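You operate a simulated robot arm through the tools that you are given. There is no shell and no other tool.

You run a simulated robot arm. Do the job below in one go: nothing can be reset, and whatever is moved stays where it is left.

TASK
Roll the drawer cart up to the yellow floor line and brake it.
Fine: shut the open drawer before the brake comes off.
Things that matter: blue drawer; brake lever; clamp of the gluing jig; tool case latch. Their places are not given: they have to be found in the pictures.

Only the result counts: the job must be done as asked and must still hold three seconds after the hand-in. Knocking over, shifting, dropping, spilling or breaking anything else fails it.

THE ROBOT
A 6-joint arm with a two-finger parallel gripper, fixed in place. Base frame: the origin is at the foot of the arm, x ahead of it, y to its left, z up; the work surface is at about z = 88. Readings come in cm, degrees, newtons and seconds.
Its first joint turns from -166.0 to 166.0 degrees. Payload 3.91 kg.
The tool frame sits at the grasp point between the pads (the TCP): z along the fingers, y along the line on which they close. The tips reach 3 cm beyond it. The gripper opens to 11 cm. The fingers are 2 cm wide and 1 cm thick; the gripper's body (4.8 by 11.2 cm) begins 5.5 cm behind the TCP.
Orientation is that of the tool frame in the base frame, as a unit quaternion [x, y, z, w]. With the fingers straight down and closing along the base's y, the tool's x points along the base's -x, its y along +y and its z along -z.

THE INTERFACE
- The arm moves only by the tool step_arm. Its argument "increments" is a list of rows, each a list of 7 numbers: the shift along the tool's x, y, z in m, then the turn, a rotation vector about the tool's x, y, z in degrees, then the finger opening in m, from 0 to 0.11. In form: [[x, y, z, rx, ry, rz, fingers], ...]. A call has 1 to 20 rows; each row shifts and turns the commanded pose from where the row before left it, along the tool's axes as they then stand. Each row takes 0.2 s and may step no farther than 5 cm and 8.6 degrees from the row before; otherwise, or with a gripper value out of range, the whole call is refused. Where a pose cannot be reached the arm comes as near as it can. A force on the tool above 50 N (or 10 N above the force at the start of the call, whichever is more), or a blocked arm, ends the call early, and 0.2 s more pass. The fingers move at their own pace (about 10.8 cm/s each) and stop on an object; they squeeze with about 22 N. The grip force told is the motor's: it shows also when the fingers shut on nothing. Time passes only in rows, and 0.2 s behind the last, so rows that do not move let the fingers close. It gives the time, the measured TCP pose, the force on the tool (base axes), the opening and the grip force at its end, in the units of the frame above (readings bear some noise), with the torque about the TCP (base axes, N m) and any sound that the robot's microphone picked up.
- Cameras (640 x 400 px; columns grow to the right, rows downward): "scene" is fixed at [22.09, -50.21, 128.98]; the picture's right is [-0.13, -0.99, 0.00], its down [-0.50, 0.07, -0.86] and it looks along [0.85, -0.11, -0.51] (base axes); focal length 214 px, centre (320, 200). "wrist" rides on the gripper at [7.2, 1.7, -10.3] in the tool frame; the picture's right is [-0.23, 0.97, 0.00], its down [-0.76, -0.18, -0.62] and it looks along [-0.61, -0.14, 0.78] (tool axes); focal length 222 px, centre (320, 200).
- capture(camera): a new picture of that camera. It takes no simulated time.
- probe_pixels(camera, pixels): for up to 12 pixels [column, row] of the newest picture of that camera ("zoom" is the newest enlarged one), the place [x, y, z] in the base frame of the surface seen there, good to about 0.3 cm. It takes no simulated time.
- zoom(camera, box): a new picture of the part [left, top, right, bottom] of that camera's present view, enlarged. It takes no simulated time.
- finish_job(): hands the job in; it is judged then, once.

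Unless the task says otherwise, let go and move clear before handing in.

The tools are called after ">>>" as name(argument=value, ...) on one line, values as JSON. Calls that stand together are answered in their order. step_arm: Moves the arm, as the interface text tells. Its arguments: {"type":"object","properties":{"increments":{"type":"array"}},"required":["increments"]} The other tools are called the same way: capture (camera) takes a picture; probe_pixels (camera, pixels) gives the place of the surface under pixels of a picture; zoom (camera, box) takes an enlarged picture of a part of a camera's view; finish_job () hands the job in.

At the start:

```text
t: 0.0
ee_pos: [61.7, -28.93, 123.19]
orientation: [-0.001, 1.0, 0.0, 0.001]
wrist_force: [-0.2, -0.1, 0.3]
moment: [0.0, -0.01, -0.01]
grip_width: 11.0
gripper_force: 0.0
```

scene: 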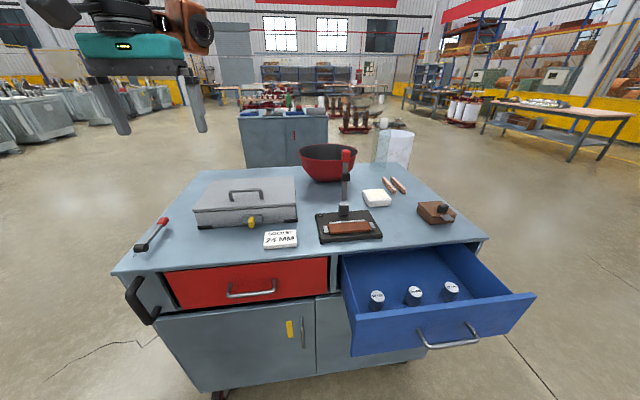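
wrist: 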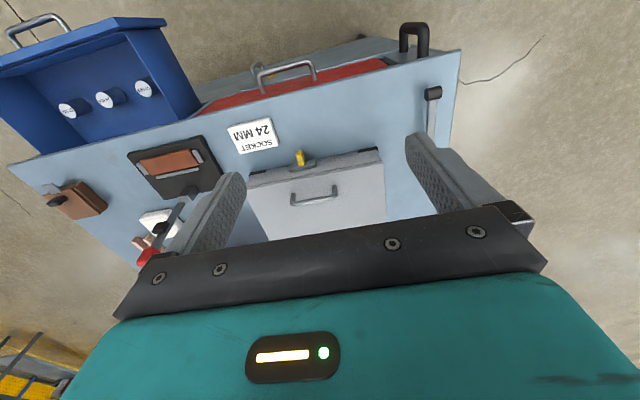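

The scene picture shows the cart with its blue drawer open (around 430,320), a red-tipped lever at the left (155,235), a gray case (245,205) and the jig with a red-handled clamp (345,165). I'll look closer at each and probe positions.

>>> zoom(camera="scene", box=[100, 140, 340, 290])

>>> zoom(camera="scene", box=[300, 130, 540, 280])

>>> zoom(camera="scene", box=[100, 250, 340, 400])

>>> zoom(camera="scene", box=[310, 240, 550, 390])

>>> probe_pixels(camera="scene", pixels=[[163, 221], [150, 238], [138, 249], [113, 272], [487, 238], [200, 172], [400, 165], [130, 285], [150, 318], [440, 345], [430, 312], [250, 293]])

```text
2.67 times, centred on (220, 215) of scene
```

zoom: 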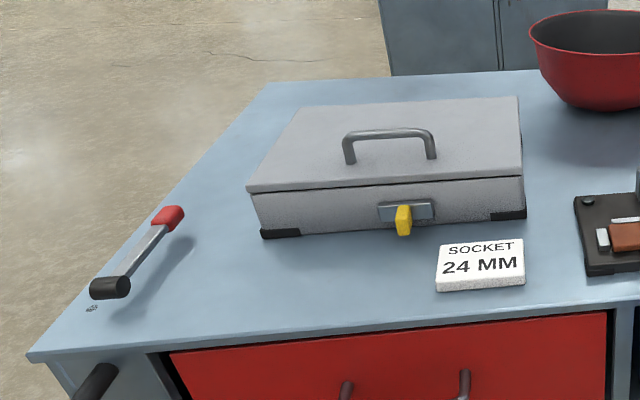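

```text
2.67 times, centred on (420, 205) of scene
```

zoom: 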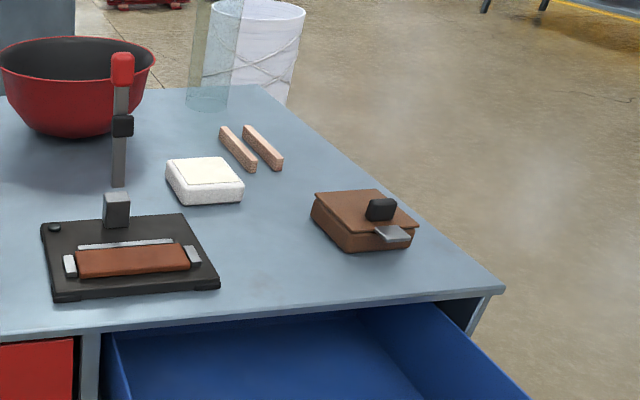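

```text
2.67 times, centred on (220, 325) of scene
```

zoom: 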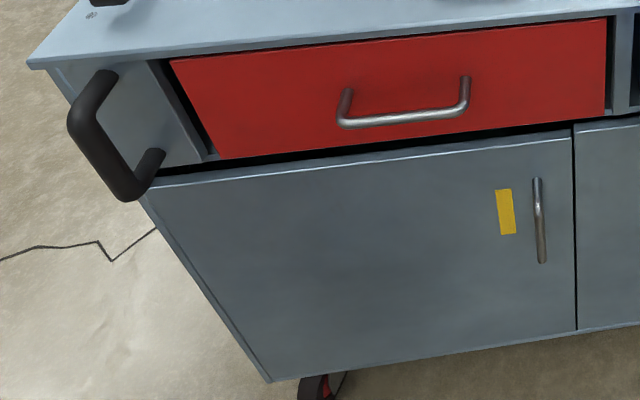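

```text
2.67 times, centred on (430, 315) of scene
```

zoom: 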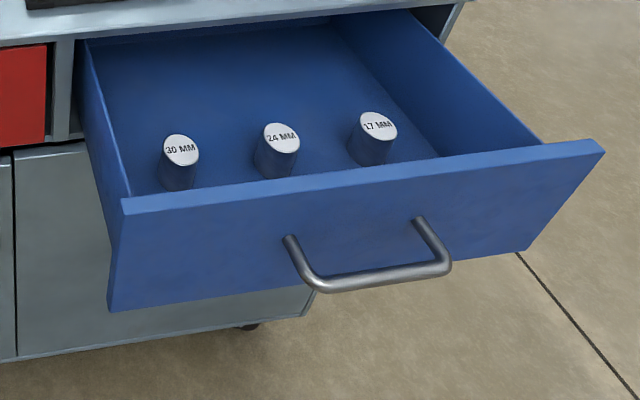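

```text
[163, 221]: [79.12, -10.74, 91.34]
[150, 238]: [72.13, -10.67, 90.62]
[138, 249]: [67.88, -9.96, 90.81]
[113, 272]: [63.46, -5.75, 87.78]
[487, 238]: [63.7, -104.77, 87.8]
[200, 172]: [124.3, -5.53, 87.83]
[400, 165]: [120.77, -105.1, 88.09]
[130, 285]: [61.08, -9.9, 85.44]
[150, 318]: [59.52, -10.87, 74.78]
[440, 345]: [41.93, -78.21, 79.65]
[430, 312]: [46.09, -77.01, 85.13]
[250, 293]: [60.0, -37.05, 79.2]
```

The cart top spans x≈63–124, y≈-5 to -105 at z≈88, and the blue drawer sticks out to x≈43. I don't yet see the yellow floor line, so I'll zoom into floor areas of the scene and the wrist views.

>>> zoom(camera="scene", box=[0, 60, 240, 210])

>>> zoom(camera="scene", box=[400, 50, 640, 200])

>>> zoom(camera="scene", box=[0, 200, 240, 400])

>>> zoom(camera="scene", box=[400, 200, 640, 400])

>>> zoom(camera="wrist", box=[0, 250, 200, 400])

>>> zoom(camera="wrist", box=[380, 0, 640, 180])

```text
2.67 times, centred on (120, 135) of scene
```

zoom: 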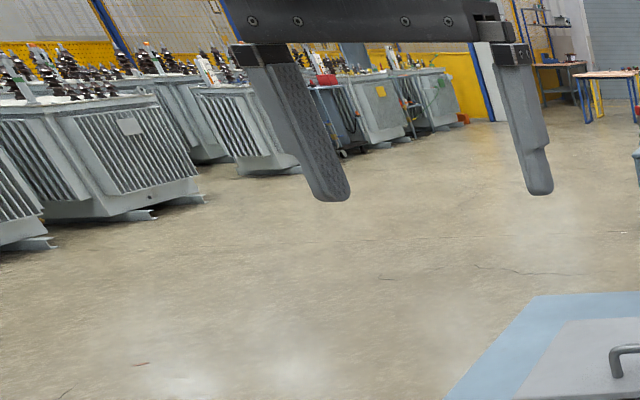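

```text
2.67 times, centred on (520, 125) of scene
```

zoom: 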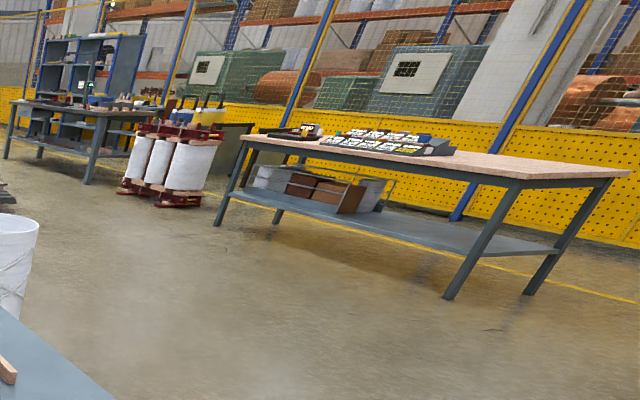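

```text
2.00 times, centred on (120, 300) of scene
```

zoom: 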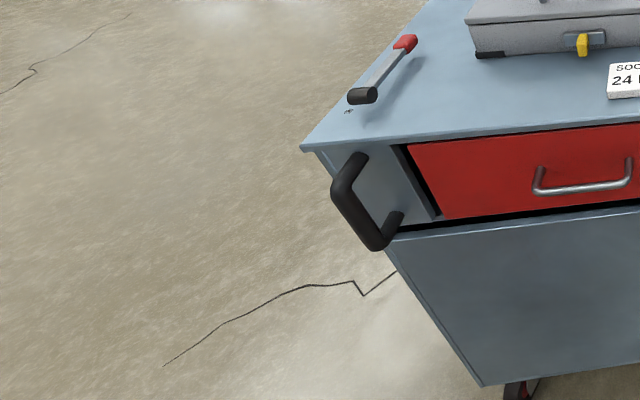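

```text
2.00 times, centred on (520, 300) of scene
```

zoom: 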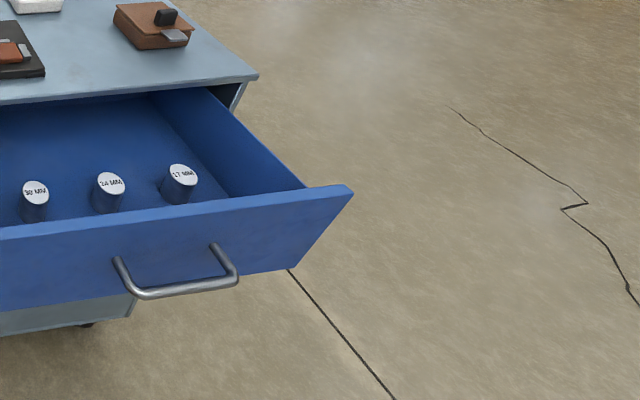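

```text
2.67 times, centred on (100, 325) of wrist
```

zoom: 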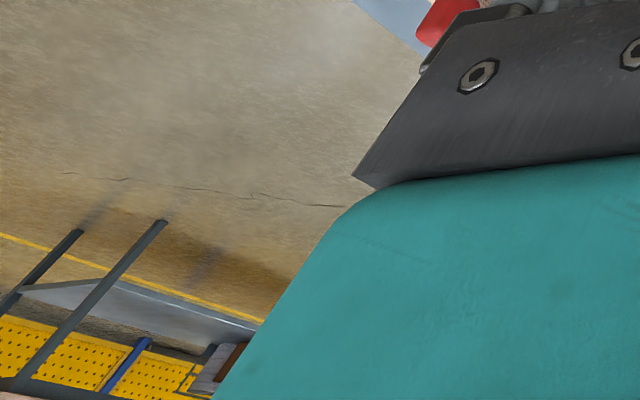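

```text
2.22 times, centred on (510, 90) of wrist
```

zoom: 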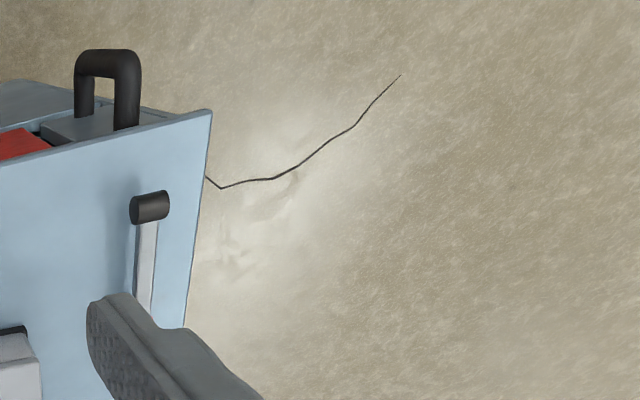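

Nothing yellow shows on the floor near the cart in these views; only a line far off under the table at the right. I'll probe some floor pixels to learn what area the scene view covers before looking elsewhere with the wrist camera.

>>> probe_pixels(camera="scene", pixels=[[5, 395], [5, 300], [5, 200], [200, 395], [635, 395], [635, 250], [500, 395], [218, 394], [120, 200], [210, 390], [320, 385], [345, 300]])

>>> probe_pixels(camera="wrist", pixels=[[15, 5], [635, 5], [635, 200], [300, 3], [5, 200], [5, 345], [60, 360], [420, 40], [620, 300]])

```text
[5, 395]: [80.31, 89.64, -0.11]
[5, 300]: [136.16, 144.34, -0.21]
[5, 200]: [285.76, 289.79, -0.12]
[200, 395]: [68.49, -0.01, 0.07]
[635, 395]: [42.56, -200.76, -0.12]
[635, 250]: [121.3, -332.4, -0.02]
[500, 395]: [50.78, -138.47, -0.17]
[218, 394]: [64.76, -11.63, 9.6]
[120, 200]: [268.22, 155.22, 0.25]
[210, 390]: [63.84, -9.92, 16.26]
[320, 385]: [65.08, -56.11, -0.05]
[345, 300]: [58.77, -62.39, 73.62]
```

```text
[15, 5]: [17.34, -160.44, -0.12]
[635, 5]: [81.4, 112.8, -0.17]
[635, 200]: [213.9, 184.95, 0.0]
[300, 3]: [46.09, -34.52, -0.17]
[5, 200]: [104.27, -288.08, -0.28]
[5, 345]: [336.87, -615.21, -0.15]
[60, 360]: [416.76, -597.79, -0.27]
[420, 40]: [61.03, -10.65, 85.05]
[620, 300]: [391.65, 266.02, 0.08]
```

The floor is at z≈0 and visible for x beyond about 60 only, with no line there; the line is likely between robot and cart or off to a side. I'll tilt the tool so the wrist camera looks back towards the robot's foot.

>>> step_arm(increments=[[0, 0, 0, 0, 8.5, 0, 0.11], [0, 0, 0, 0, 8.5, 0, 0.11], [0, 0, 0, 0, 8.5, 0, 0.11], [0, 0, 0, 0, 8.5, 0, 0.11], [0, 0, 0, 0, 8.5, 0, 0.11]])

>>> capture(camera="wrist")

>>> capture(camera="scene")

```text
t: 1.2
ee_pos: [54.74, -30.64, 100.13]
orientation: [-0.002, 0.937, -0.007, -0.349]
wrist_force: [-0.7, -0.2, -0.1]
moment: [0.0, -0.08, 0.0]
grip_width: 10.98
gripper_force: 0.1
out of reach, approached as far as the arm can: row 1, 2, 3, 4, 5
```

```text
taken
```

wrist: 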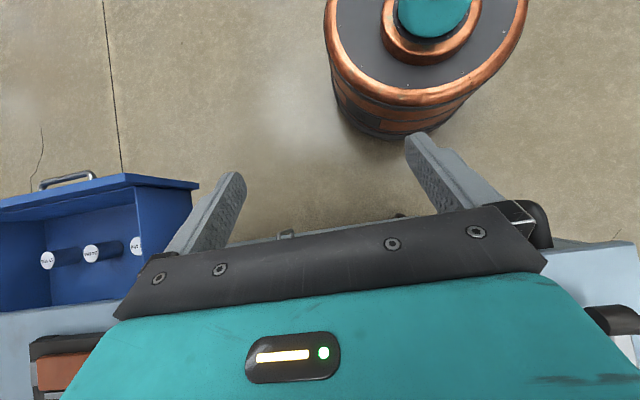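

```text
taken
```

scene: 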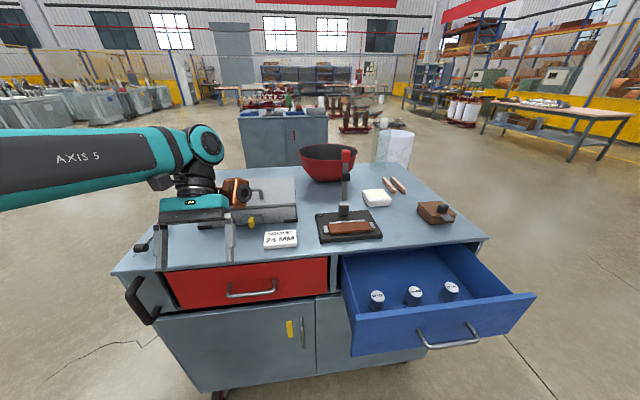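

The floor back to the robot's foot (wrist 100–600, 0–200) shows no yellow line, and the arm sagged to z≈100 because the tilt was out of reach. I'll undo the tilt step by step and see where the arm settles.

>>> step_arm(increments=[[0, 0, 0, 0, -8.5, 0, 0.11], [0, 0, 0, 0, -8.5, 0, 0.11], [0, 0, 0, 0, -8.5, 0, 0.11], [0, 0, 0, 0, -8.5, 0, 0.11], [0, 0, 0, 0, -8.5, 0, 0.11], [0, 0, 0, 0, 0, 0, 0.11]])

>>> capture(camera="scene")

```text
t: 2.6
ee_pos: [54.95, -30.69, 100.14]
orientation: [-0.001, 1.0, 0.0, 0.002]
wrist_force: [0.1, 0.4, -0.2]
moment: [-0.01, 0.03, 0.01]
grip_width: 11.0
gripper_force: 0.0
```

```text
taken
```

scene: 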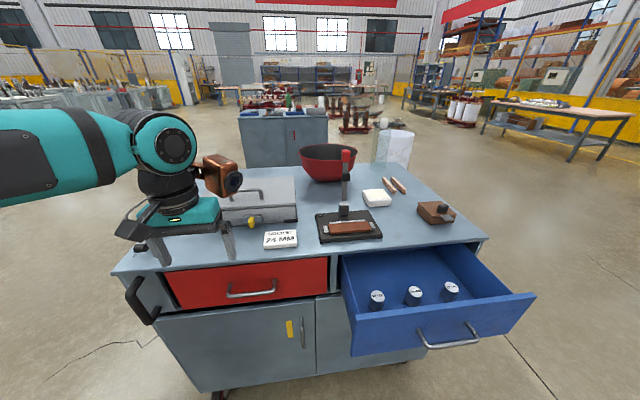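

The arm is at z≈100 with the fingers straight down again, well clear of the case. I'll raise it and swing it to the right to look at the floor to the right of the cart.

>>> step_arm(increments=[[0, 0, -0.05, 0, 0, 0, 0.11], [0, 0, -0.05, 0, 0, 0, 0.11], [0, 0, -0.05, 0, 0, 0, 0.11], [0, 0, -0.05, 0, 0, 0, 0.11], [0.02, -0.04, 0, 0, 0, 0, 0.11], [0.02, -0.04, 0, 0, 0, 0, 0.11], [0.02, -0.04, 0, 0, 0, 0, 0.11], [0.02, -0.04, 0, 0, 0, 0, 0.11], [0.02, -0.04, 0, 0, 0, 0, 0.11], [0.02, -0.04, 0, 0, 0, 0, 0.11], [0, -0.04, 0, 0, 0, 0, 0.11], [0, -0.04, 0, 0, 0, 0, 0.11]])

>>> capture(camera="wrist")

```text
t: 5.2
ee_pos: [42.89, -62.78, 120.24]
orientation: [0.0, 1.0, -0.001, 0.0]
wrist_force: [0.1, 0.2, 0.6]
moment: [-0.06, -0.01, 0.02]
grip_width: 10.99
gripper_force: 0.1
```

```text
taken
```

wrist: 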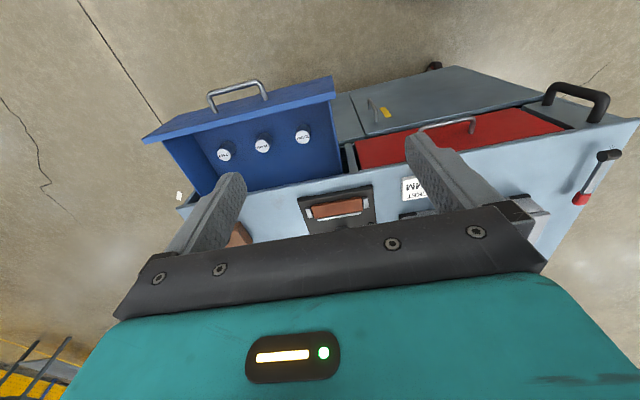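

There is a small pale patch at wrist (180,195) just past the cart's right edge. I'll zoom into it and probe.

>>> zoom(camera="wrist", box=[140, 170, 220, 220])

>>> probe_pixels(camera="wrist", pixels=[[180, 192], [179, 198], [184, 198], [170, 200], [10, 10], [433, 66], [260, 85], [230, 105], [265, 85]])

```text
8.00 times, centred on (180, 195) of wrist
```

zoom: 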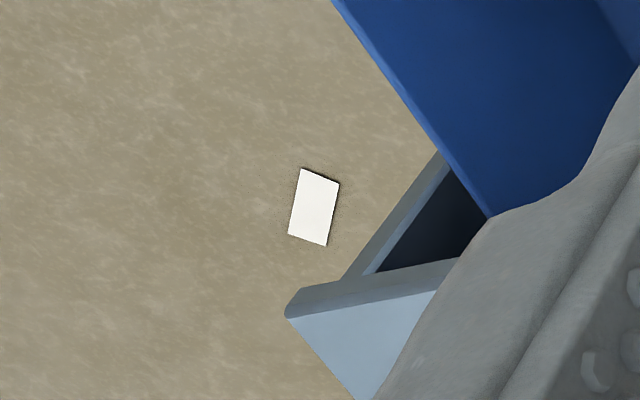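

```text
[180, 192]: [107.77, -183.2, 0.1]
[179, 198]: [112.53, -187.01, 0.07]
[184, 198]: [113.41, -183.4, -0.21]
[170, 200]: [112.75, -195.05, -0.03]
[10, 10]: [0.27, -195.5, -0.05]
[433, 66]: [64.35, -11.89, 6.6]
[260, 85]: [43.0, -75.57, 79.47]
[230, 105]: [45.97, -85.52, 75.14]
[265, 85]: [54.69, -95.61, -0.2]
```

It's a small white card on the floor at about (110,-185), not a line. I'll yaw the hand so the wrist camera looks toward the right (-y) side.

>>> step_arm(increments=[[0, 0, 0, 0, 0, 8.5, 0.11], [0, 0, 0, 0, 0, 8.5, 0.11], [0, 0, 0, 0, 0, 8.5, 0.11], [0, 0, 0, 0, 0, 8.5, 0.11], [0, 0, 0, 0, 0, 8.5, 0.11], [0, 0, 0, 0, 0, 8.5, 0.11], [0, 0, 0, 0, 0, 8.5, 0.11], [0, 0, 0, 0, 0, 8.5, 0.11]])

>>> capture(camera="wrist")

```text
t: 7.0
ee_pos: [42.91, -62.77, 120.1]
orientation: [0.56, 0.828, 0.0, 0.001]
wrist_force: [-1.1, -0.7, 0.1]
moment: [0.01, -0.01, -0.01]
grip_width: 11.04
gripper_force: 0.0
```

```text
taken
```

wrist: 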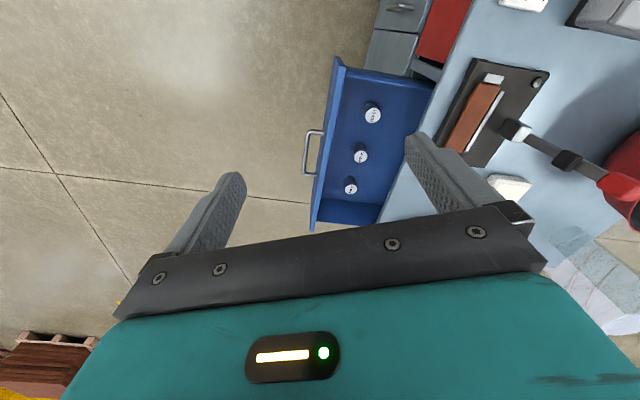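

The right-hand floor (0–300, 0–200) is plain concrete; there's a hint of something at (118,303) and something beyond the cart at (600,270). I'll zoom into both.

>>> zoom(camera="wrist", box=[540, 180, 640, 340])

>>> zoom(camera="wrist", box=[0, 240, 160, 400])

>>> probe_pixels(camera="wrist", pixels=[[118, 303], [630, 230], [600, 300], [570, 270], [630, 320], [5, 392], [40, 350], [300, 190], [360, 225]])

```text
2.50 times, centred on (590, 260) of wrist
```

zoom: 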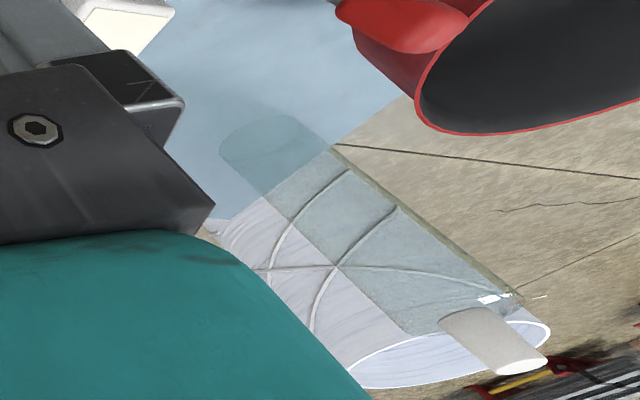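

```text
2.50 times, centred on (80, 320) of wrist
```

zoom: 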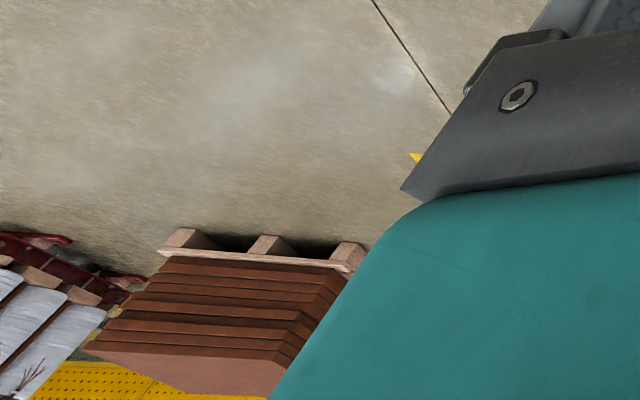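

```text
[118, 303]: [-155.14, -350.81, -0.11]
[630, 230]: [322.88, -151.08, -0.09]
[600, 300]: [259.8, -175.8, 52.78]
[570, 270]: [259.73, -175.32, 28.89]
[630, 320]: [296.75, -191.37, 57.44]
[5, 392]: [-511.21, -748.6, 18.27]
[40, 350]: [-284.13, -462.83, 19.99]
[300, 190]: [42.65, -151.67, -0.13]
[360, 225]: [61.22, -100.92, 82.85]
```

A transparent cylinder stands near the far right of the cart; the yellow speck at (118,303) is far away at (-155,-351). I'll turn the hand back and move further right and back to look down past the cart's right side.

>>> step_arm(increments=[[0, 0, 0, 0, 0, -8.5, 0.11], [0, 0, 0, 0, 0, -8.5, 0.11], [0, 0, 0, 0, 0, -8.5, 0.11], [0, 0, 0, 0, 0, -8.5, 0.11], [0, 0, 0, 0, 0, -8.5, 0.11], [0, 0, 0, 0, 0, -8.5, 0.11], [0, 0, 0, 0, 0, -8.5, 0.11], [0, 0, 0, 0, 0, -8.5, 0.11], [0.03, -0.04, 0, 0, 0, 0, 0.11], [0.03, -0.04, 0, 0, 0, 0, 0.11], [0.03, -0.04, 0, 0, 0, 0, 0.11], [0.03, -0.04, 0, 0, 0, 0, 0.11], [0.0, -0.03, 0, 0, 0, 0, 0.11]])

>>> capture(camera="wrist")

```text
t: 9.8
ee_pos: [30.43, -80.17, 118.38]
orientation: [-0.001, 1.0, -0.004, 0.001]
wrist_force: [-0.2, 0.9, 0.8]
moment: [-0.03, -0.04, 0.02]
grip_width: 10.98
gripper_force: 0.0
out of reach, approached as far as the arm can: row 12, 13
```

```text
taken
```

wrist: 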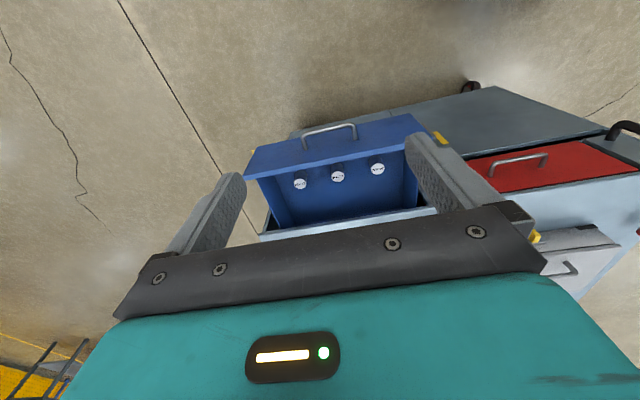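

The right side near the cart is clear concrete (no yellow around 230–260, 100–220). I'll swing over to the left side and look down there.

>>> step_arm(increments=[[-0.02, 0.045, 0, 0, 0, 0, 0.11], [-0.02, 0.045, 0, 0, 0, 0, 0.11], [-0.02, 0.045, -0.005, 0, 0, 0, 0.11], [-0.02, 0.045, -0.005, 0, 0, 0, 0.11], [-0.02, 0.045, -0.005, 0, 0, 0, 0.11], [-0.02, 0.045, -0.005, 0, 0, 0, 0.11], [-0.02, 0.045, -0.005, 0, 0, 0, 0.11], [-0.02, 0.045, -0.005, 0, 0, 0, 0.11], [-0.02, 0.045, -0.005, 0, 0, 0, 0.11], [-0.02, 0.045, -0.005, 0, 0, 0, 0.11], [0, 0.045, 0, 0, 0, 0, 0.11], [0, 0.045, 0, 0, 0, 0, 0.11], [0, 0.045, 0, 0, 0, 0, 0.11], [0, 0.045, 0, 0, 0, 0, 0.11], [0, 0.045, 0, 0, 0, 0, 0.11], [0, 0.045, 0, 0, 0, 0, 0.11], [0, 0.045, 0, 0, 0, 0, 0.11], [0, 0.045, 0, 0, 0, 0, 0.11], [0, 0.045, 0, 0, 0, 0, 0.11], [0, 0.045, 0, 0, 0, 0, 0.11]])

>>> capture(camera="wrist")

```text
t: 14.0
ee_pos: [50.29, 9.78, 122.33]
orientation: [0.0, 1.0, 0.0, 0.001]
wrist_force: [0.2, -0.1, 0.3]
moment: [0.03, 0.0, 0.0]
grip_width: 10.98
gripper_force: 0.1
```

```text
taken
```

wrist: 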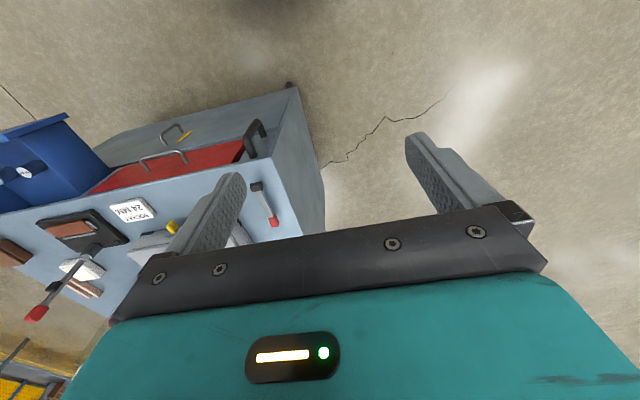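

The left side shows only concrete with a crack, so the line is probably behind the cart (x>124). I'll move further left and yaw the hand so the camera looks along the cart's back.

>>> step_arm(increments=[[-0.01, 0.045, 0, 0, 0, 0, 0.11], [-0.01, 0.045, 0, 0, 0, 0, 0.11], [-0.01, 0.045, 0, 0, 0, 0, 0.11], [-0.01, 0.045, 0, 0, 0, 0, 0.11], [-0.01, 0.045, 0, 0, 0, 0, 0.11], [-0.01, 0.045, 0, 0, 0, 0, 0.11], [-0.01, 0.045, 0, 0, 0, 0, 0.11], [-0.01, 0.045, 0, 0, 0, 0, 0.11], [0, 0, 0, 0, 0, 8.5, 0.11], [0, 0, 0, 0, 0, 8.5, 0.11], [0, 0, 0, 0, 0, 8.5, 0.11], [0, 0, 0, 0, 0, 8.5, 0.11], [0, 0, 0, 0, 0, 8.5, 0.11], [0, 0, 0, 0, 0, 8.5, 0.11], [0, 0, 0, 0, 0, 8.5, 0.11], [0, 0, 0, 0, 0, 8.5, 0.11], [0, 0, 0, 0, 0, 8.5, 0.11]])

>>> capture(camera="wrist")

```text
t: 17.6
ee_pos: [58.37, 45.74, 122.17]
orientation: [0.62, 0.784, 0.001, 0.001]
wrist_force: [0.6, -0.4, -0.9]
moment: [-0.01, -0.02, 0.01]
grip_width: 11.02
gripper_force: 0.1
```

```text
taken
```

wrist: 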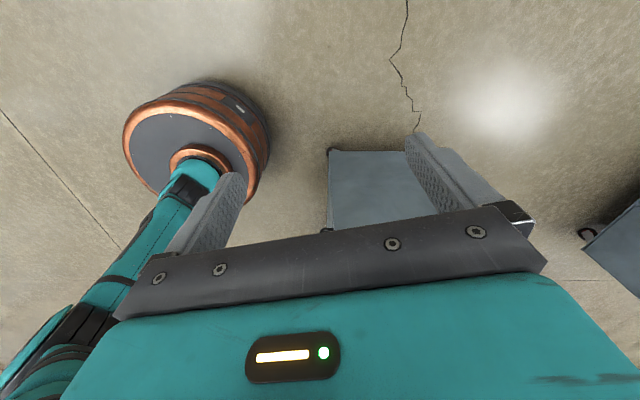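

The cart's left panel is at (370,190) and a second cabinet is at (620,245); behind the cart (500–600, 150–260) I see concrete. I'll zoom and probe there.

>>> zoom(camera="wrist", box=[480, 100, 640, 300])

>>> zoom(camera="wrist", box=[200, 80, 460, 240])

>>> probe_pixels(camera="wrist", pixels=[[500, 180], [530, 200], [560, 240], [580, 270], [600, 300], [635, 200], [635, 50], [420, 20], [335, 155], [330, 228], [20, 20], [635, 240]])

```text
2.00 times, centred on (560, 200) of wrist
```

zoom: 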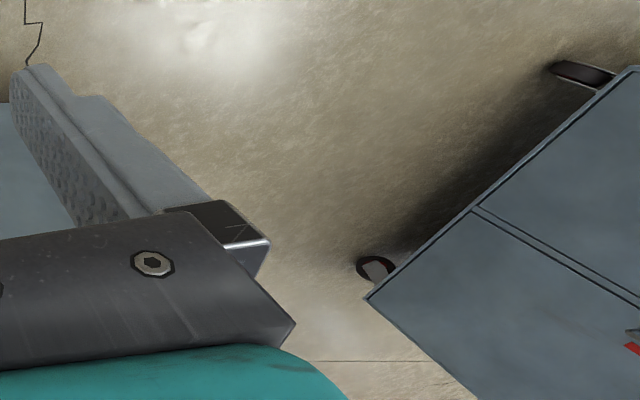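

```text
2.46 times, centred on (330, 160) of wrist
```

zoom: 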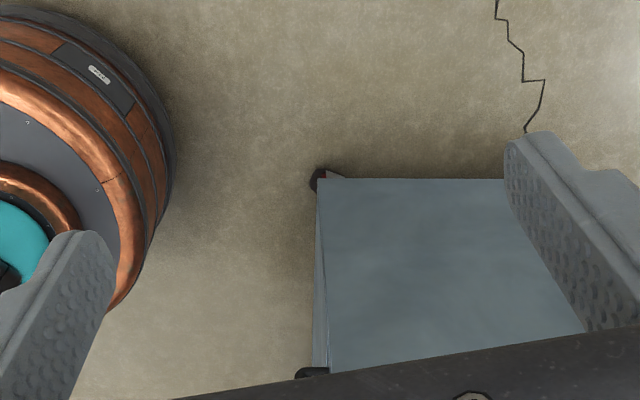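

```text
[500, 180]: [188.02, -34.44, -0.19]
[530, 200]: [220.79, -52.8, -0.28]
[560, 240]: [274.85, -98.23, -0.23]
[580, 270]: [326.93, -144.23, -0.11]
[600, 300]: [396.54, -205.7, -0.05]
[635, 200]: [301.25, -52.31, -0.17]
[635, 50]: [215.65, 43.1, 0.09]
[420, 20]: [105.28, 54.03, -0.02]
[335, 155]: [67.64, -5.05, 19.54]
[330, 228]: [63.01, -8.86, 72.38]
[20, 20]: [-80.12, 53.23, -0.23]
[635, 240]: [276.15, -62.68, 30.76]
```

The area seen behind the cart starts at x≈188 there, still without any line; the strip x≈124–188 directly behind the cart remains unseen. I'll move further out to the left-front and look again.

>>> step_arm(increments=[[0.01, 0.04, 0, 0, 0, 0, 0.11], [0.01, 0.04, 0, 0, 0, 0, 0.11], [0.01, 0.04, 0, 0, 0, 0, 0.11], [0.01, 0.04, 0, 0, 0, 0, 0.11]])

>>> capture(camera="wrist")

```text
t: 18.6
ee_pos: [71.01, 51.66, 118.86]
orientation: [0.619, 0.786, 0.002, 0.002]
wrist_force: [-0.9, -0.7, 0.7]
moment: [0.04, -0.04, -0.01]
grip_width: 11.04
gripper_force: 0.2
out of reach, approached as far as the arm can: row 3, 4
```

```text
taken
```

wrist: 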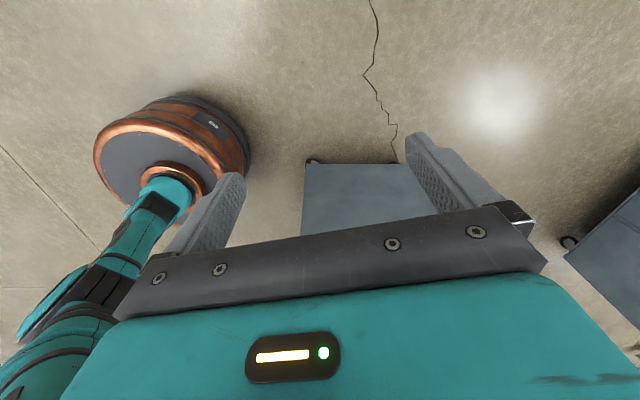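

The finger hides the strip behind the cart; I'll yaw back about 34° so that strip falls between the fingers.

>>> step_arm(increments=[[0, 0, 0, 0, 0, -8.5, 0.11], [0, 0, 0, 0, 0, -8.5, 0.11], [0, 0, 0, 0, 0, -8.5, 0.11], [0, 0, 0, 0, 0, -8.5, 0.11]])

>>> capture(camera="wrist")

```text
t: 19.6
ee_pos: [71.06, 51.83, 118.78]
orientation: [0.361, 0.933, 0.001, 0.001]
wrist_force: [0.7, -0.3, -0.3]
moment: [-0.04, -0.02, -0.02]
grip_width: 11.0
gripper_force: 0.1
```

```text
taken
```

wrist: 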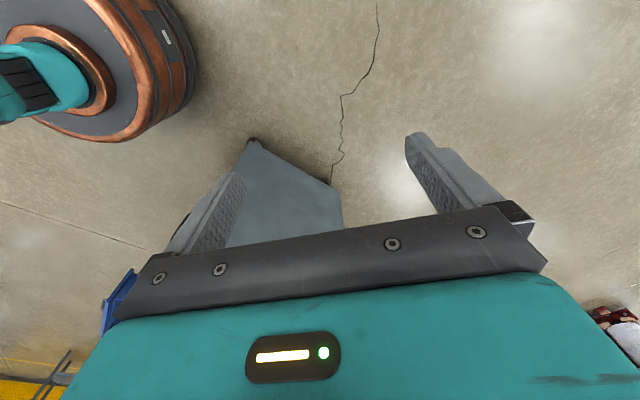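

Here the rear corner of the cart is at (343,215); I'll probe the floor just past it and zoom in.

>>> probe_pixels(camera="wrist", pixels=[[348, 215], [360, 205], [400, 215], [430, 208], [340, 200], [334, 183], [343, 222], [250, 140]])

>>> zoom(camera="wrist", box=[220, 120, 460, 250])

>>> capture(camera="scene")

```text
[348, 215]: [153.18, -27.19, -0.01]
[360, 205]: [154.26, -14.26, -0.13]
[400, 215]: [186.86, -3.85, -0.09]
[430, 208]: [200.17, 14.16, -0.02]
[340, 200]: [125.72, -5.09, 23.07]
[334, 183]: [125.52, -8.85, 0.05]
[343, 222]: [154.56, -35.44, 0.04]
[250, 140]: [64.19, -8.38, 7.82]
```

```text
2.67 times, centred on (340, 185) of wrist
```

zoom: 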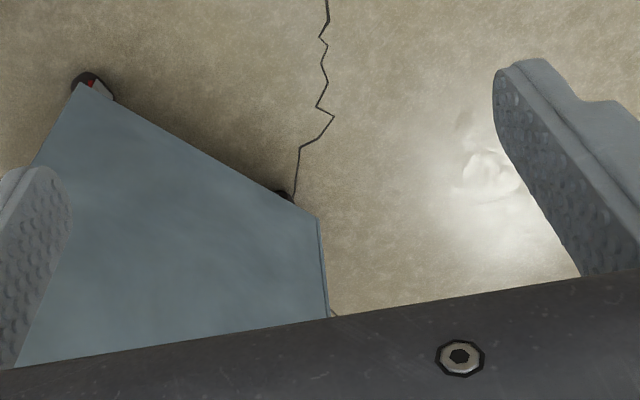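

```text
taken
```

scene: 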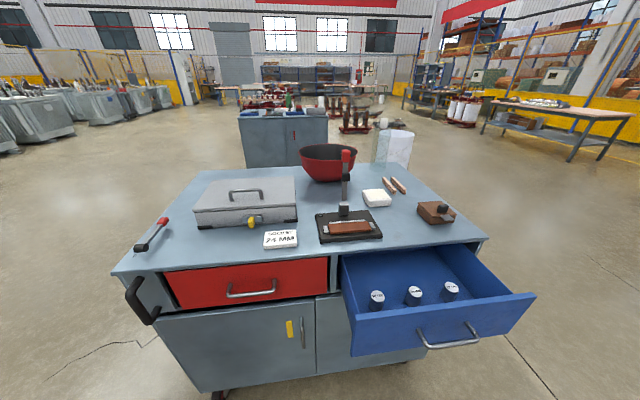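

The floor directly behind the rear-left corner (153,-27) is clear too. I'll zoom in on the casters at (250,140) and (330,185) to learn which way the cart rolls.

>>> zoom(camera="wrist", box=[230, 125, 280, 165])

>>> zoom(camera="scene", box=[190, 360, 260, 400])

>>> zoom(camera="scene", box=[360, 330, 450, 400])

>>> zoom(camera="scene", box=[220, 85, 440, 200])

```text
10.00 times, centred on (255, 145) of wrist
```

zoom: 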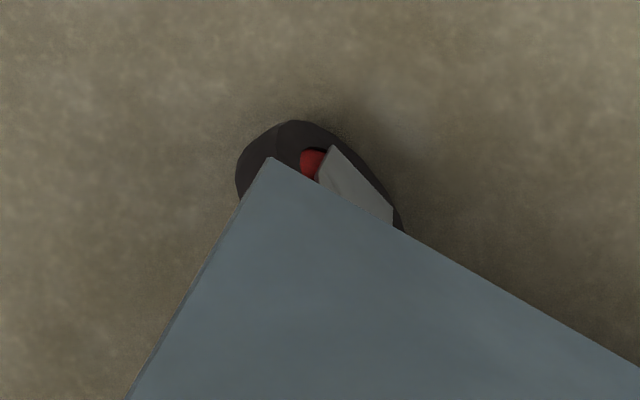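

```text
9.14 times, centred on (225, 380) of scene
```

zoom: 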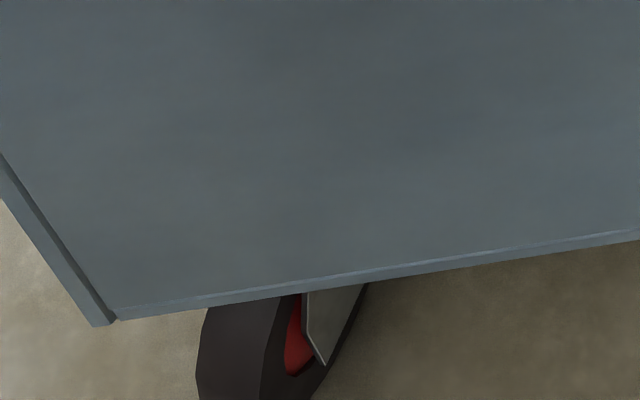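

```text
5.71 times, centred on (405, 365) of scene
```

zoom: 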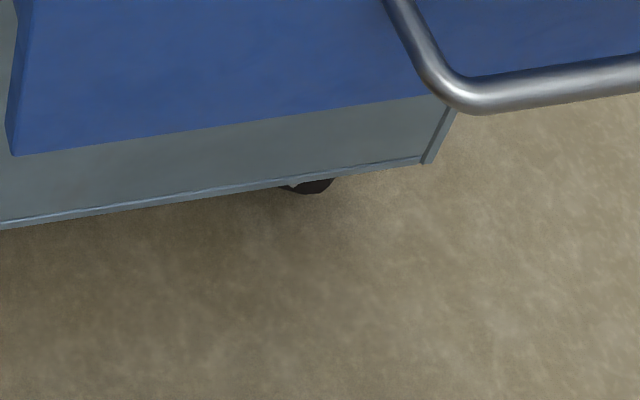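

```text
2.91 times, centred on (330, 142) of scene
```

zoom: 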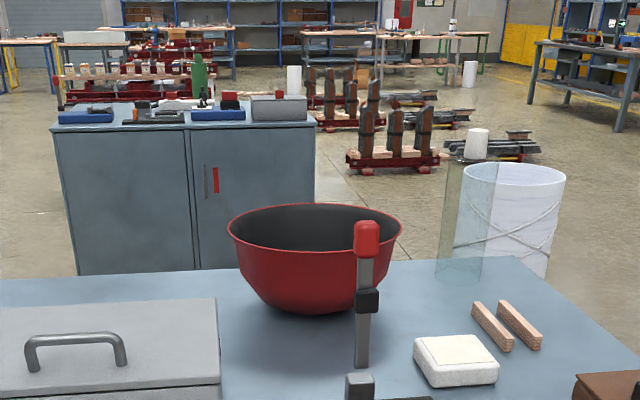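

The caster's tread faces -x with its axle along y, so the cart rolls along x; the line must then be behind the cart (x>125), hidden by it. I'll tilt the hand so the wrist camera looks further out behind the cart.

>>> step_arm(increments=[[0, 0, 0, 0, -8.5, 0, 0.11], [0, 0, 0, 0, -8.5, 0, 0.11], [0, 0, 0, 0, -8.5, 0, 0.11], [0, 0, 0, 0, -8.5, 0, 0.11]])

>>> capture(camera="wrist")

```text
t: 20.6
ee_pos: [71.02, 51.66, 118.8]
orientation: [0.346, 0.891, -0.107, 0.275]
wrist_force: [0.9, -0.6, 0.0]
moment: [0.0, 0.01, 0.0]
grip_width: 11.0
gripper_force: 0.0
```

```text
taken
```

wrist: 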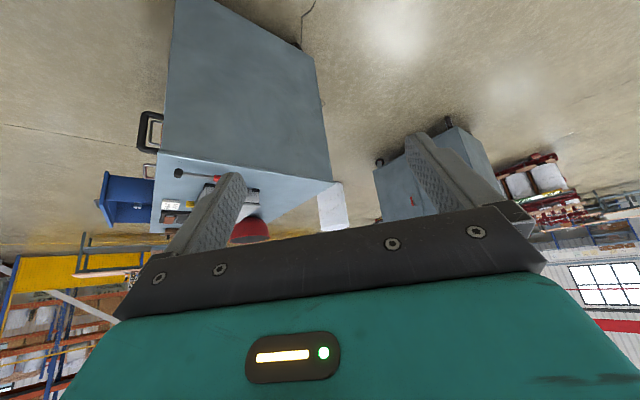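

Now there's a clear view behind the cart between it and the second cabinet. I'll zoom into that floor.

>>> zoom(camera="wrist", box=[290, 20, 430, 240])

>>> zoom(camera="wrist", box=[0, 0, 330, 260])

>>> probe_pixels(camera="wrist", pixels=[[325, 100], [330, 130], [335, 165], [355, 200], [345, 175], [340, 90], [330, 205], [380, 165]])

```text
1.82 times, centred on (360, 130) of wrist
```

zoom: 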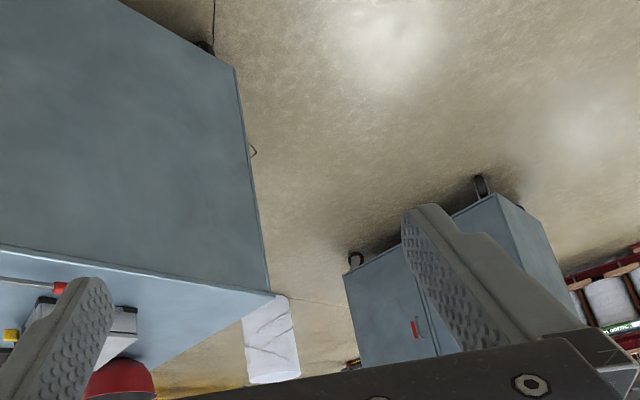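

```text
1.54 times, centred on (165, 130) of wrist
```

zoom: 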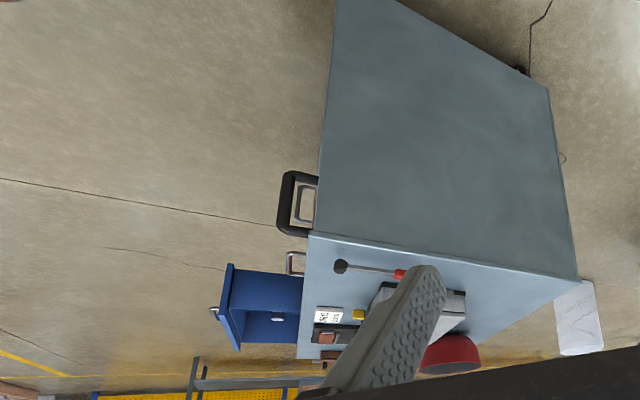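

```text
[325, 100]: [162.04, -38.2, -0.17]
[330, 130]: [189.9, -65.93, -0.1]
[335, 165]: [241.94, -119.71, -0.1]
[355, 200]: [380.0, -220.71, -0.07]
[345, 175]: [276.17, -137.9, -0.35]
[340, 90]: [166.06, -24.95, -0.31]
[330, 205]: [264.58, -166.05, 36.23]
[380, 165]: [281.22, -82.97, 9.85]
```

No yellow behind the cart down to where the corner hides it; there is a yellow strip at the zoom's lower left (20,356). I'll probe that.

>>> probe_pixels(camera="zoom", pixels=[[5, 352], [40, 365], [68, 375], [150, 375], [560, 157], [585, 300]])

>>> probe_pixels(camera="scene", pixels=[[490, 127], [520, 134], [620, 158], [600, 153]])

```text
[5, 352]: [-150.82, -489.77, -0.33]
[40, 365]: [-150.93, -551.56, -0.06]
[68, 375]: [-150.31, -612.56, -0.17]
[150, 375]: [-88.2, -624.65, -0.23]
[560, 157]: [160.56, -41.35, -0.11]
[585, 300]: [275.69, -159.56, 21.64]
```

```text
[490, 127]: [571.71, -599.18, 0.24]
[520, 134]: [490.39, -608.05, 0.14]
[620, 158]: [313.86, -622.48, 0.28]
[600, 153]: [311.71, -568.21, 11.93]
```

The visible yellow lines lie at x≈-150 and y≈-620, far outside reach. I'll level the hand again and go back to the right side to search with the same tilted view there.

>>> step_arm(increments=[[0, 0, 0, 0, 8.5, 0, 0.11], [0, 0, 0, 0, 8.5, 0, 0.11], [0, 0, 0, 0, 8.5, 0, 0.11], [0, 0, 0, 0, 8.5, 0, 0.11], [0, 0, 0, 0, 0, -8.5, 0.11], [0, 0, 0, 0, 0, -8.5, 0.11], [0, 0, 0, 0, 0, -8.5, 0.11], [0, 0, 0, 0, 0, -8.5, 0.11], [0, 0, 0, 0, 0, -8.3, 0.11], [0.025, -0.04, -0.005, 0, 0, 0, 0.11], [0.025, -0.04, -0.005, 0, 0, 0, 0.11], [0.025, -0.04, 0, 0, 0, 0, 0.11], [0.025, -0.04, 0, 0, 0, 0, 0.11], [0.025, -0.04, 0, 0, 0, 0, 0.11], [0.025, -0.04, 0, 0, 0, 0, 0.11], [0.025, -0.04, 0, 0, 0, 0, 0.11]])

>>> capture(camera="wrist")

```text
t: 24.0
ee_pos: [53.55, 23.79, 119.57]
orientation: [0.001, 1.0, -0.001, -0.001]
wrist_force: [0.7, 0.7, -0.3]
moment: [-0.06, 0.08, 0.01]
grip_width: 11.01
gripper_force: 0.1
```

```text
taken
```

wrist: 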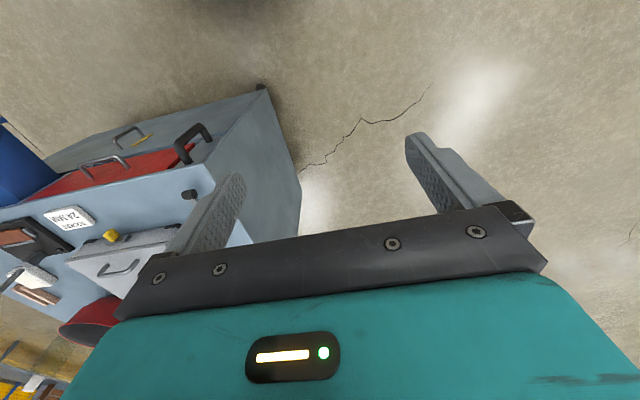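

Nothing new here on the left. I'll travel back along the front at this height to the right side.

>>> step_arm(increments=[[0.009, -0.047, 0, 0, 0, 0, 0.11], [0.009, -0.047, 0, 0, 0, 0, 0.11], [0.009, -0.047, 0, 0, 0, 0, 0.11], [0.009, -0.047, 0, 0, 0, 0, 0.11], [0.009, -0.047, 0, 0, 0, 0, 0.11], [0.009, -0.047, 0, 0, 0, 0, 0.11], [0.009, -0.047, 0, 0, 0, 0, 0.11], [0.009, -0.047, 0, 0, 0, 0, 0.11], [0.009, -0.047, 0, 0, 0, 0, 0.11], [0.009, -0.047, 0, 0, 0, 0, 0.11], [0.009, -0.047, 0, 0, 0, 0, 0.11], [0.009, -0.047, 0, 0, 0, 0, 0.11], [0.009, -0.047, 0, 0, 0, 0, 0.11], [0.009, -0.047, 0, 0, 0, 0, 0.11], [0.009, -0.047, 0, 0, 0, 0, 0.11], [0.009, -0.047, 0, 0, 0, 0, 0.11], [0.009, -0.047, 0, 0, 0, 0, 0.11], [0.009, -0.047, 0, 0, 0, 0, 0.11], [0.009, -0.047, 0, 0, 0, 0, 0.11], [0.009, -0.047, 0, 0, 0, 0, 0.11]])

>>> step_arm(increments=[[0, 0, 0, 0, -8.5, 0, 0.11], [0, 0, 0, 0, -8.5, 0, 0.11], [0, 0, 0, 0, -8.5, 0, 0.11], [0, 0, 0, 0, -8.5, 0, 0.11]])

>>> capture(camera="wrist")

```text
t: 28.2
ee_pos: [35.15, -70.08, 119.81]
orientation: [0.0, 1.0, -0.001, 0.001]
wrist_force: [0.9, 1.0, 1.0]
moment: [-0.11, 0.0, 0.03]
grip_width: 11.01
gripper_force: 0.1
```

```text
t: 29.2
ee_pos: [35.21, -70.1, 119.79]
orientation: [0.001, 0.956, 0.0, 0.294]
wrist_force: [0.8, -0.4, -0.2]
moment: [0.01, 0.03, -0.01]
grip_width: 11.0
gripper_force: 0.1
```

```text
taken
```

wrist: 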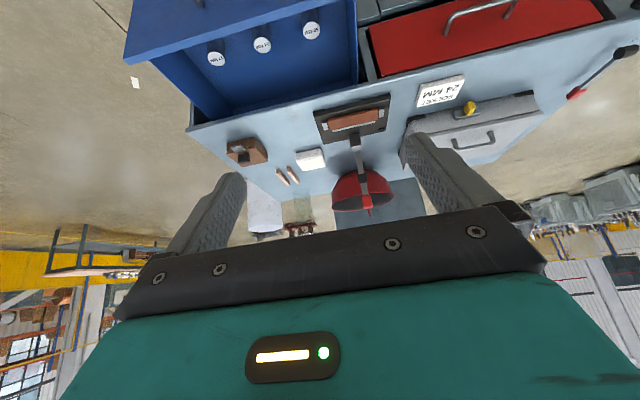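

The white card shows at (135,83) and right of the cart is otherwise bare concrete. I'll zoom into that region and check details.

>>> zoom(camera="wrist", box=[0, 0, 240, 200])

>>> zoom(camera="wrist", box=[200, 80, 460, 240])

>>> probe_pixels(camera="wrist", pixels=[[135, 83], [20, 20], [170, 110], [195, 150], [230, 170], [300, 210], [100, 50], [60, 150]])

```text
2.00 times, centred on (120, 100) of wrist
```

zoom: 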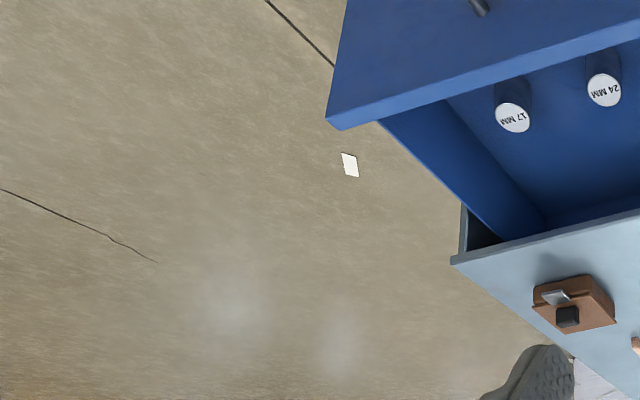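

```text
2.46 times, centred on (330, 160) of wrist
```

zoom: 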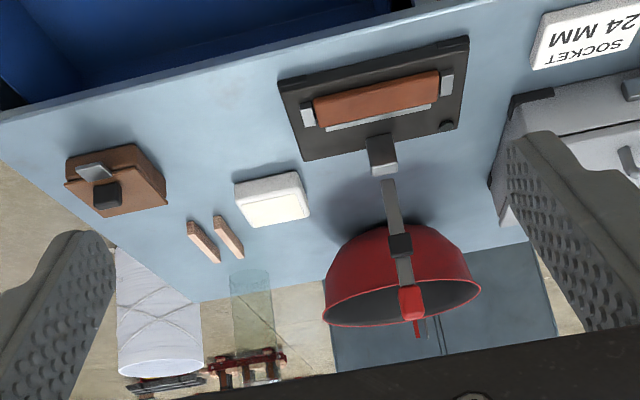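

```text
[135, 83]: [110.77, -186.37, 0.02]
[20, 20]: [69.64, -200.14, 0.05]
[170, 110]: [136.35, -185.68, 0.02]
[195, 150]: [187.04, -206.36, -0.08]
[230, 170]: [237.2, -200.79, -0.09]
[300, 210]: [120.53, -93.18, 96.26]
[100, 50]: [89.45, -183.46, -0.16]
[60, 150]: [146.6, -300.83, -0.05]
```

The right side is clear as well, so only the strip directly behind (or under) the cart is left. I'll go back to the left side and lower the hand beside the cart to look under and behind it.

>>> step_arm(increments=[[0, 0, 0, 0, 8.5, 0, 0.11], [0, 0, 0, 0, 8.5, 0, 0.11], [0, 0, 0, 0, 8.5, 0, 0.11], [0, 0, 0, 0, 8.5, 0, 0.11]])

>>> step_arm(increments=[[-0.009, 0.047, 0, 0, 0, 0, 0.11], [-0.009, 0.047, 0, 0, 0, 0, 0.11], [-0.009, 0.047, 0, 0, 0, 0, 0.11], [-0.009, 0.047, 0, 0, 0, 0, 0.11], [-0.009, 0.047, 0, 0, 0, 0, 0.11], [-0.009, 0.047, 0, 0, 0, 0, 0.11], [-0.009, 0.047, 0, 0, 0, 0, 0.11], [-0.009, 0.047, 0, 0, 0, 0, 0.11], [-0.009, 0.047, 0, 0, 0, 0, 0.11], [-0.009, 0.047, 0, 0, 0, 0, 0.11], [-0.009, 0.047, 0, 0, 0, 0, 0.11], [-0.009, 0.047, 0, 0, 0, 0, 0.11], [-0.009, 0.047, 0, 0, 0, 0, 0.11], [-0.009, 0.047, 0, 0, 0, 0, 0.11], [-0.009, 0.047, 0, 0, 0, 0, 0.11], [-0.009, 0.047, 0, 0, 0, 0, 0.11], [-0.009, 0.047, 0, 0, 0, 0, 0.11], [-0.009, 0.047, 0, 0, 0, 0, 0.11], [-0.009, 0.047, 0, 0, 0, 0, 0.11], [-0.009, 0.047, 0, 0, 0, 0, 0.11]])

>>> step_arm(increments=[[-0.005, 0.045, 0, 0, 0, 0, 0.11], [-0.005, 0.045, 0, 0, 0, 0, 0.11], [-0.005, 0.045, 0, 0, 0, 0, 0.11], [-0.005, 0.045, 0, 0, 0, 0, 0.11], [-0.005, 0.045, 0, 0, 0, 0, 0.11], [-0.005, 0.045, 0, 0, 0, 0, 0.11], [0, 0, 0.05, 0, 0, 0, 0.11], [0, 0, 0.05, 0, 0, 0, 0.11], [0, 0, 0.05, 0, 0, 0, 0.11], [0, 0, 0.05, 0, 0, 0, 0.11], [0, 0, 0.05, 0, 0, 0, 0.11], [0, 0, 0.05, 0, 0, 0, 0.11], [0, 0, 0.05, 0, 0, 0, 0.11], [0, 0, 0.05, 0, 0, 0, 0.11]])

>>> capture(camera="wrist")

>>> capture(camera="scene")

```text
t: 30.2
ee_pos: [35.2, -70.17, 119.77]
orientation: [0.002, 1.0, -0.001, 0.0]
wrist_force: [-1.1, 0.6, -0.5]
moment: [0.02, -0.04, 0.01]
grip_width: 11.01
gripper_force: 0.1
```

```text
t: 34.4
ee_pos: [53.39, 23.82, 119.91]
orientation: [0.002, 1.0, 0.0, 0.001]
wrist_force: [-0.7, -0.2, 0.1]
moment: [0.03, -0.03, -0.04]
grip_width: 11.0
gripper_force: 0.3
```

```text
t: 37.4
ee_pos: [56.47, 50.66, 79.66]
orientation: [0.001, 1.0, 0.001, 0.001]
wrist_force: [-0.2, 0.4, 0.3]
moment: [0.03, -0.02, 0.02]
grip_width: 11.0
gripper_force: 0.0
```

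```text
taken
```

wrist: 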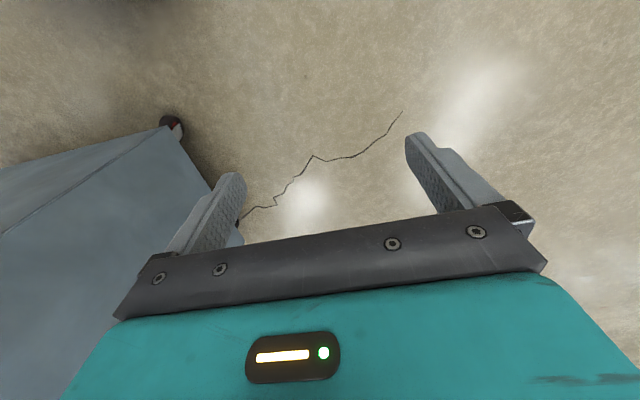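

```text
taken
```

scene: 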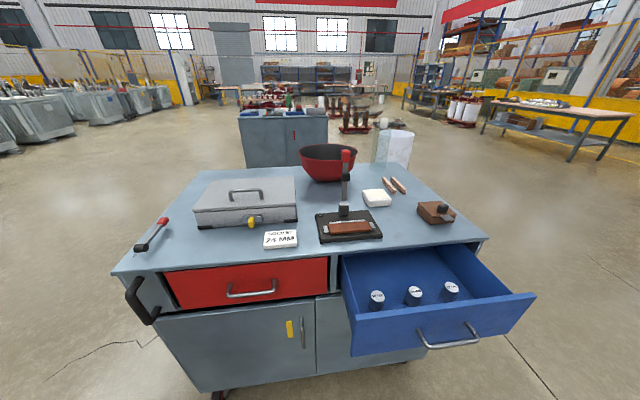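

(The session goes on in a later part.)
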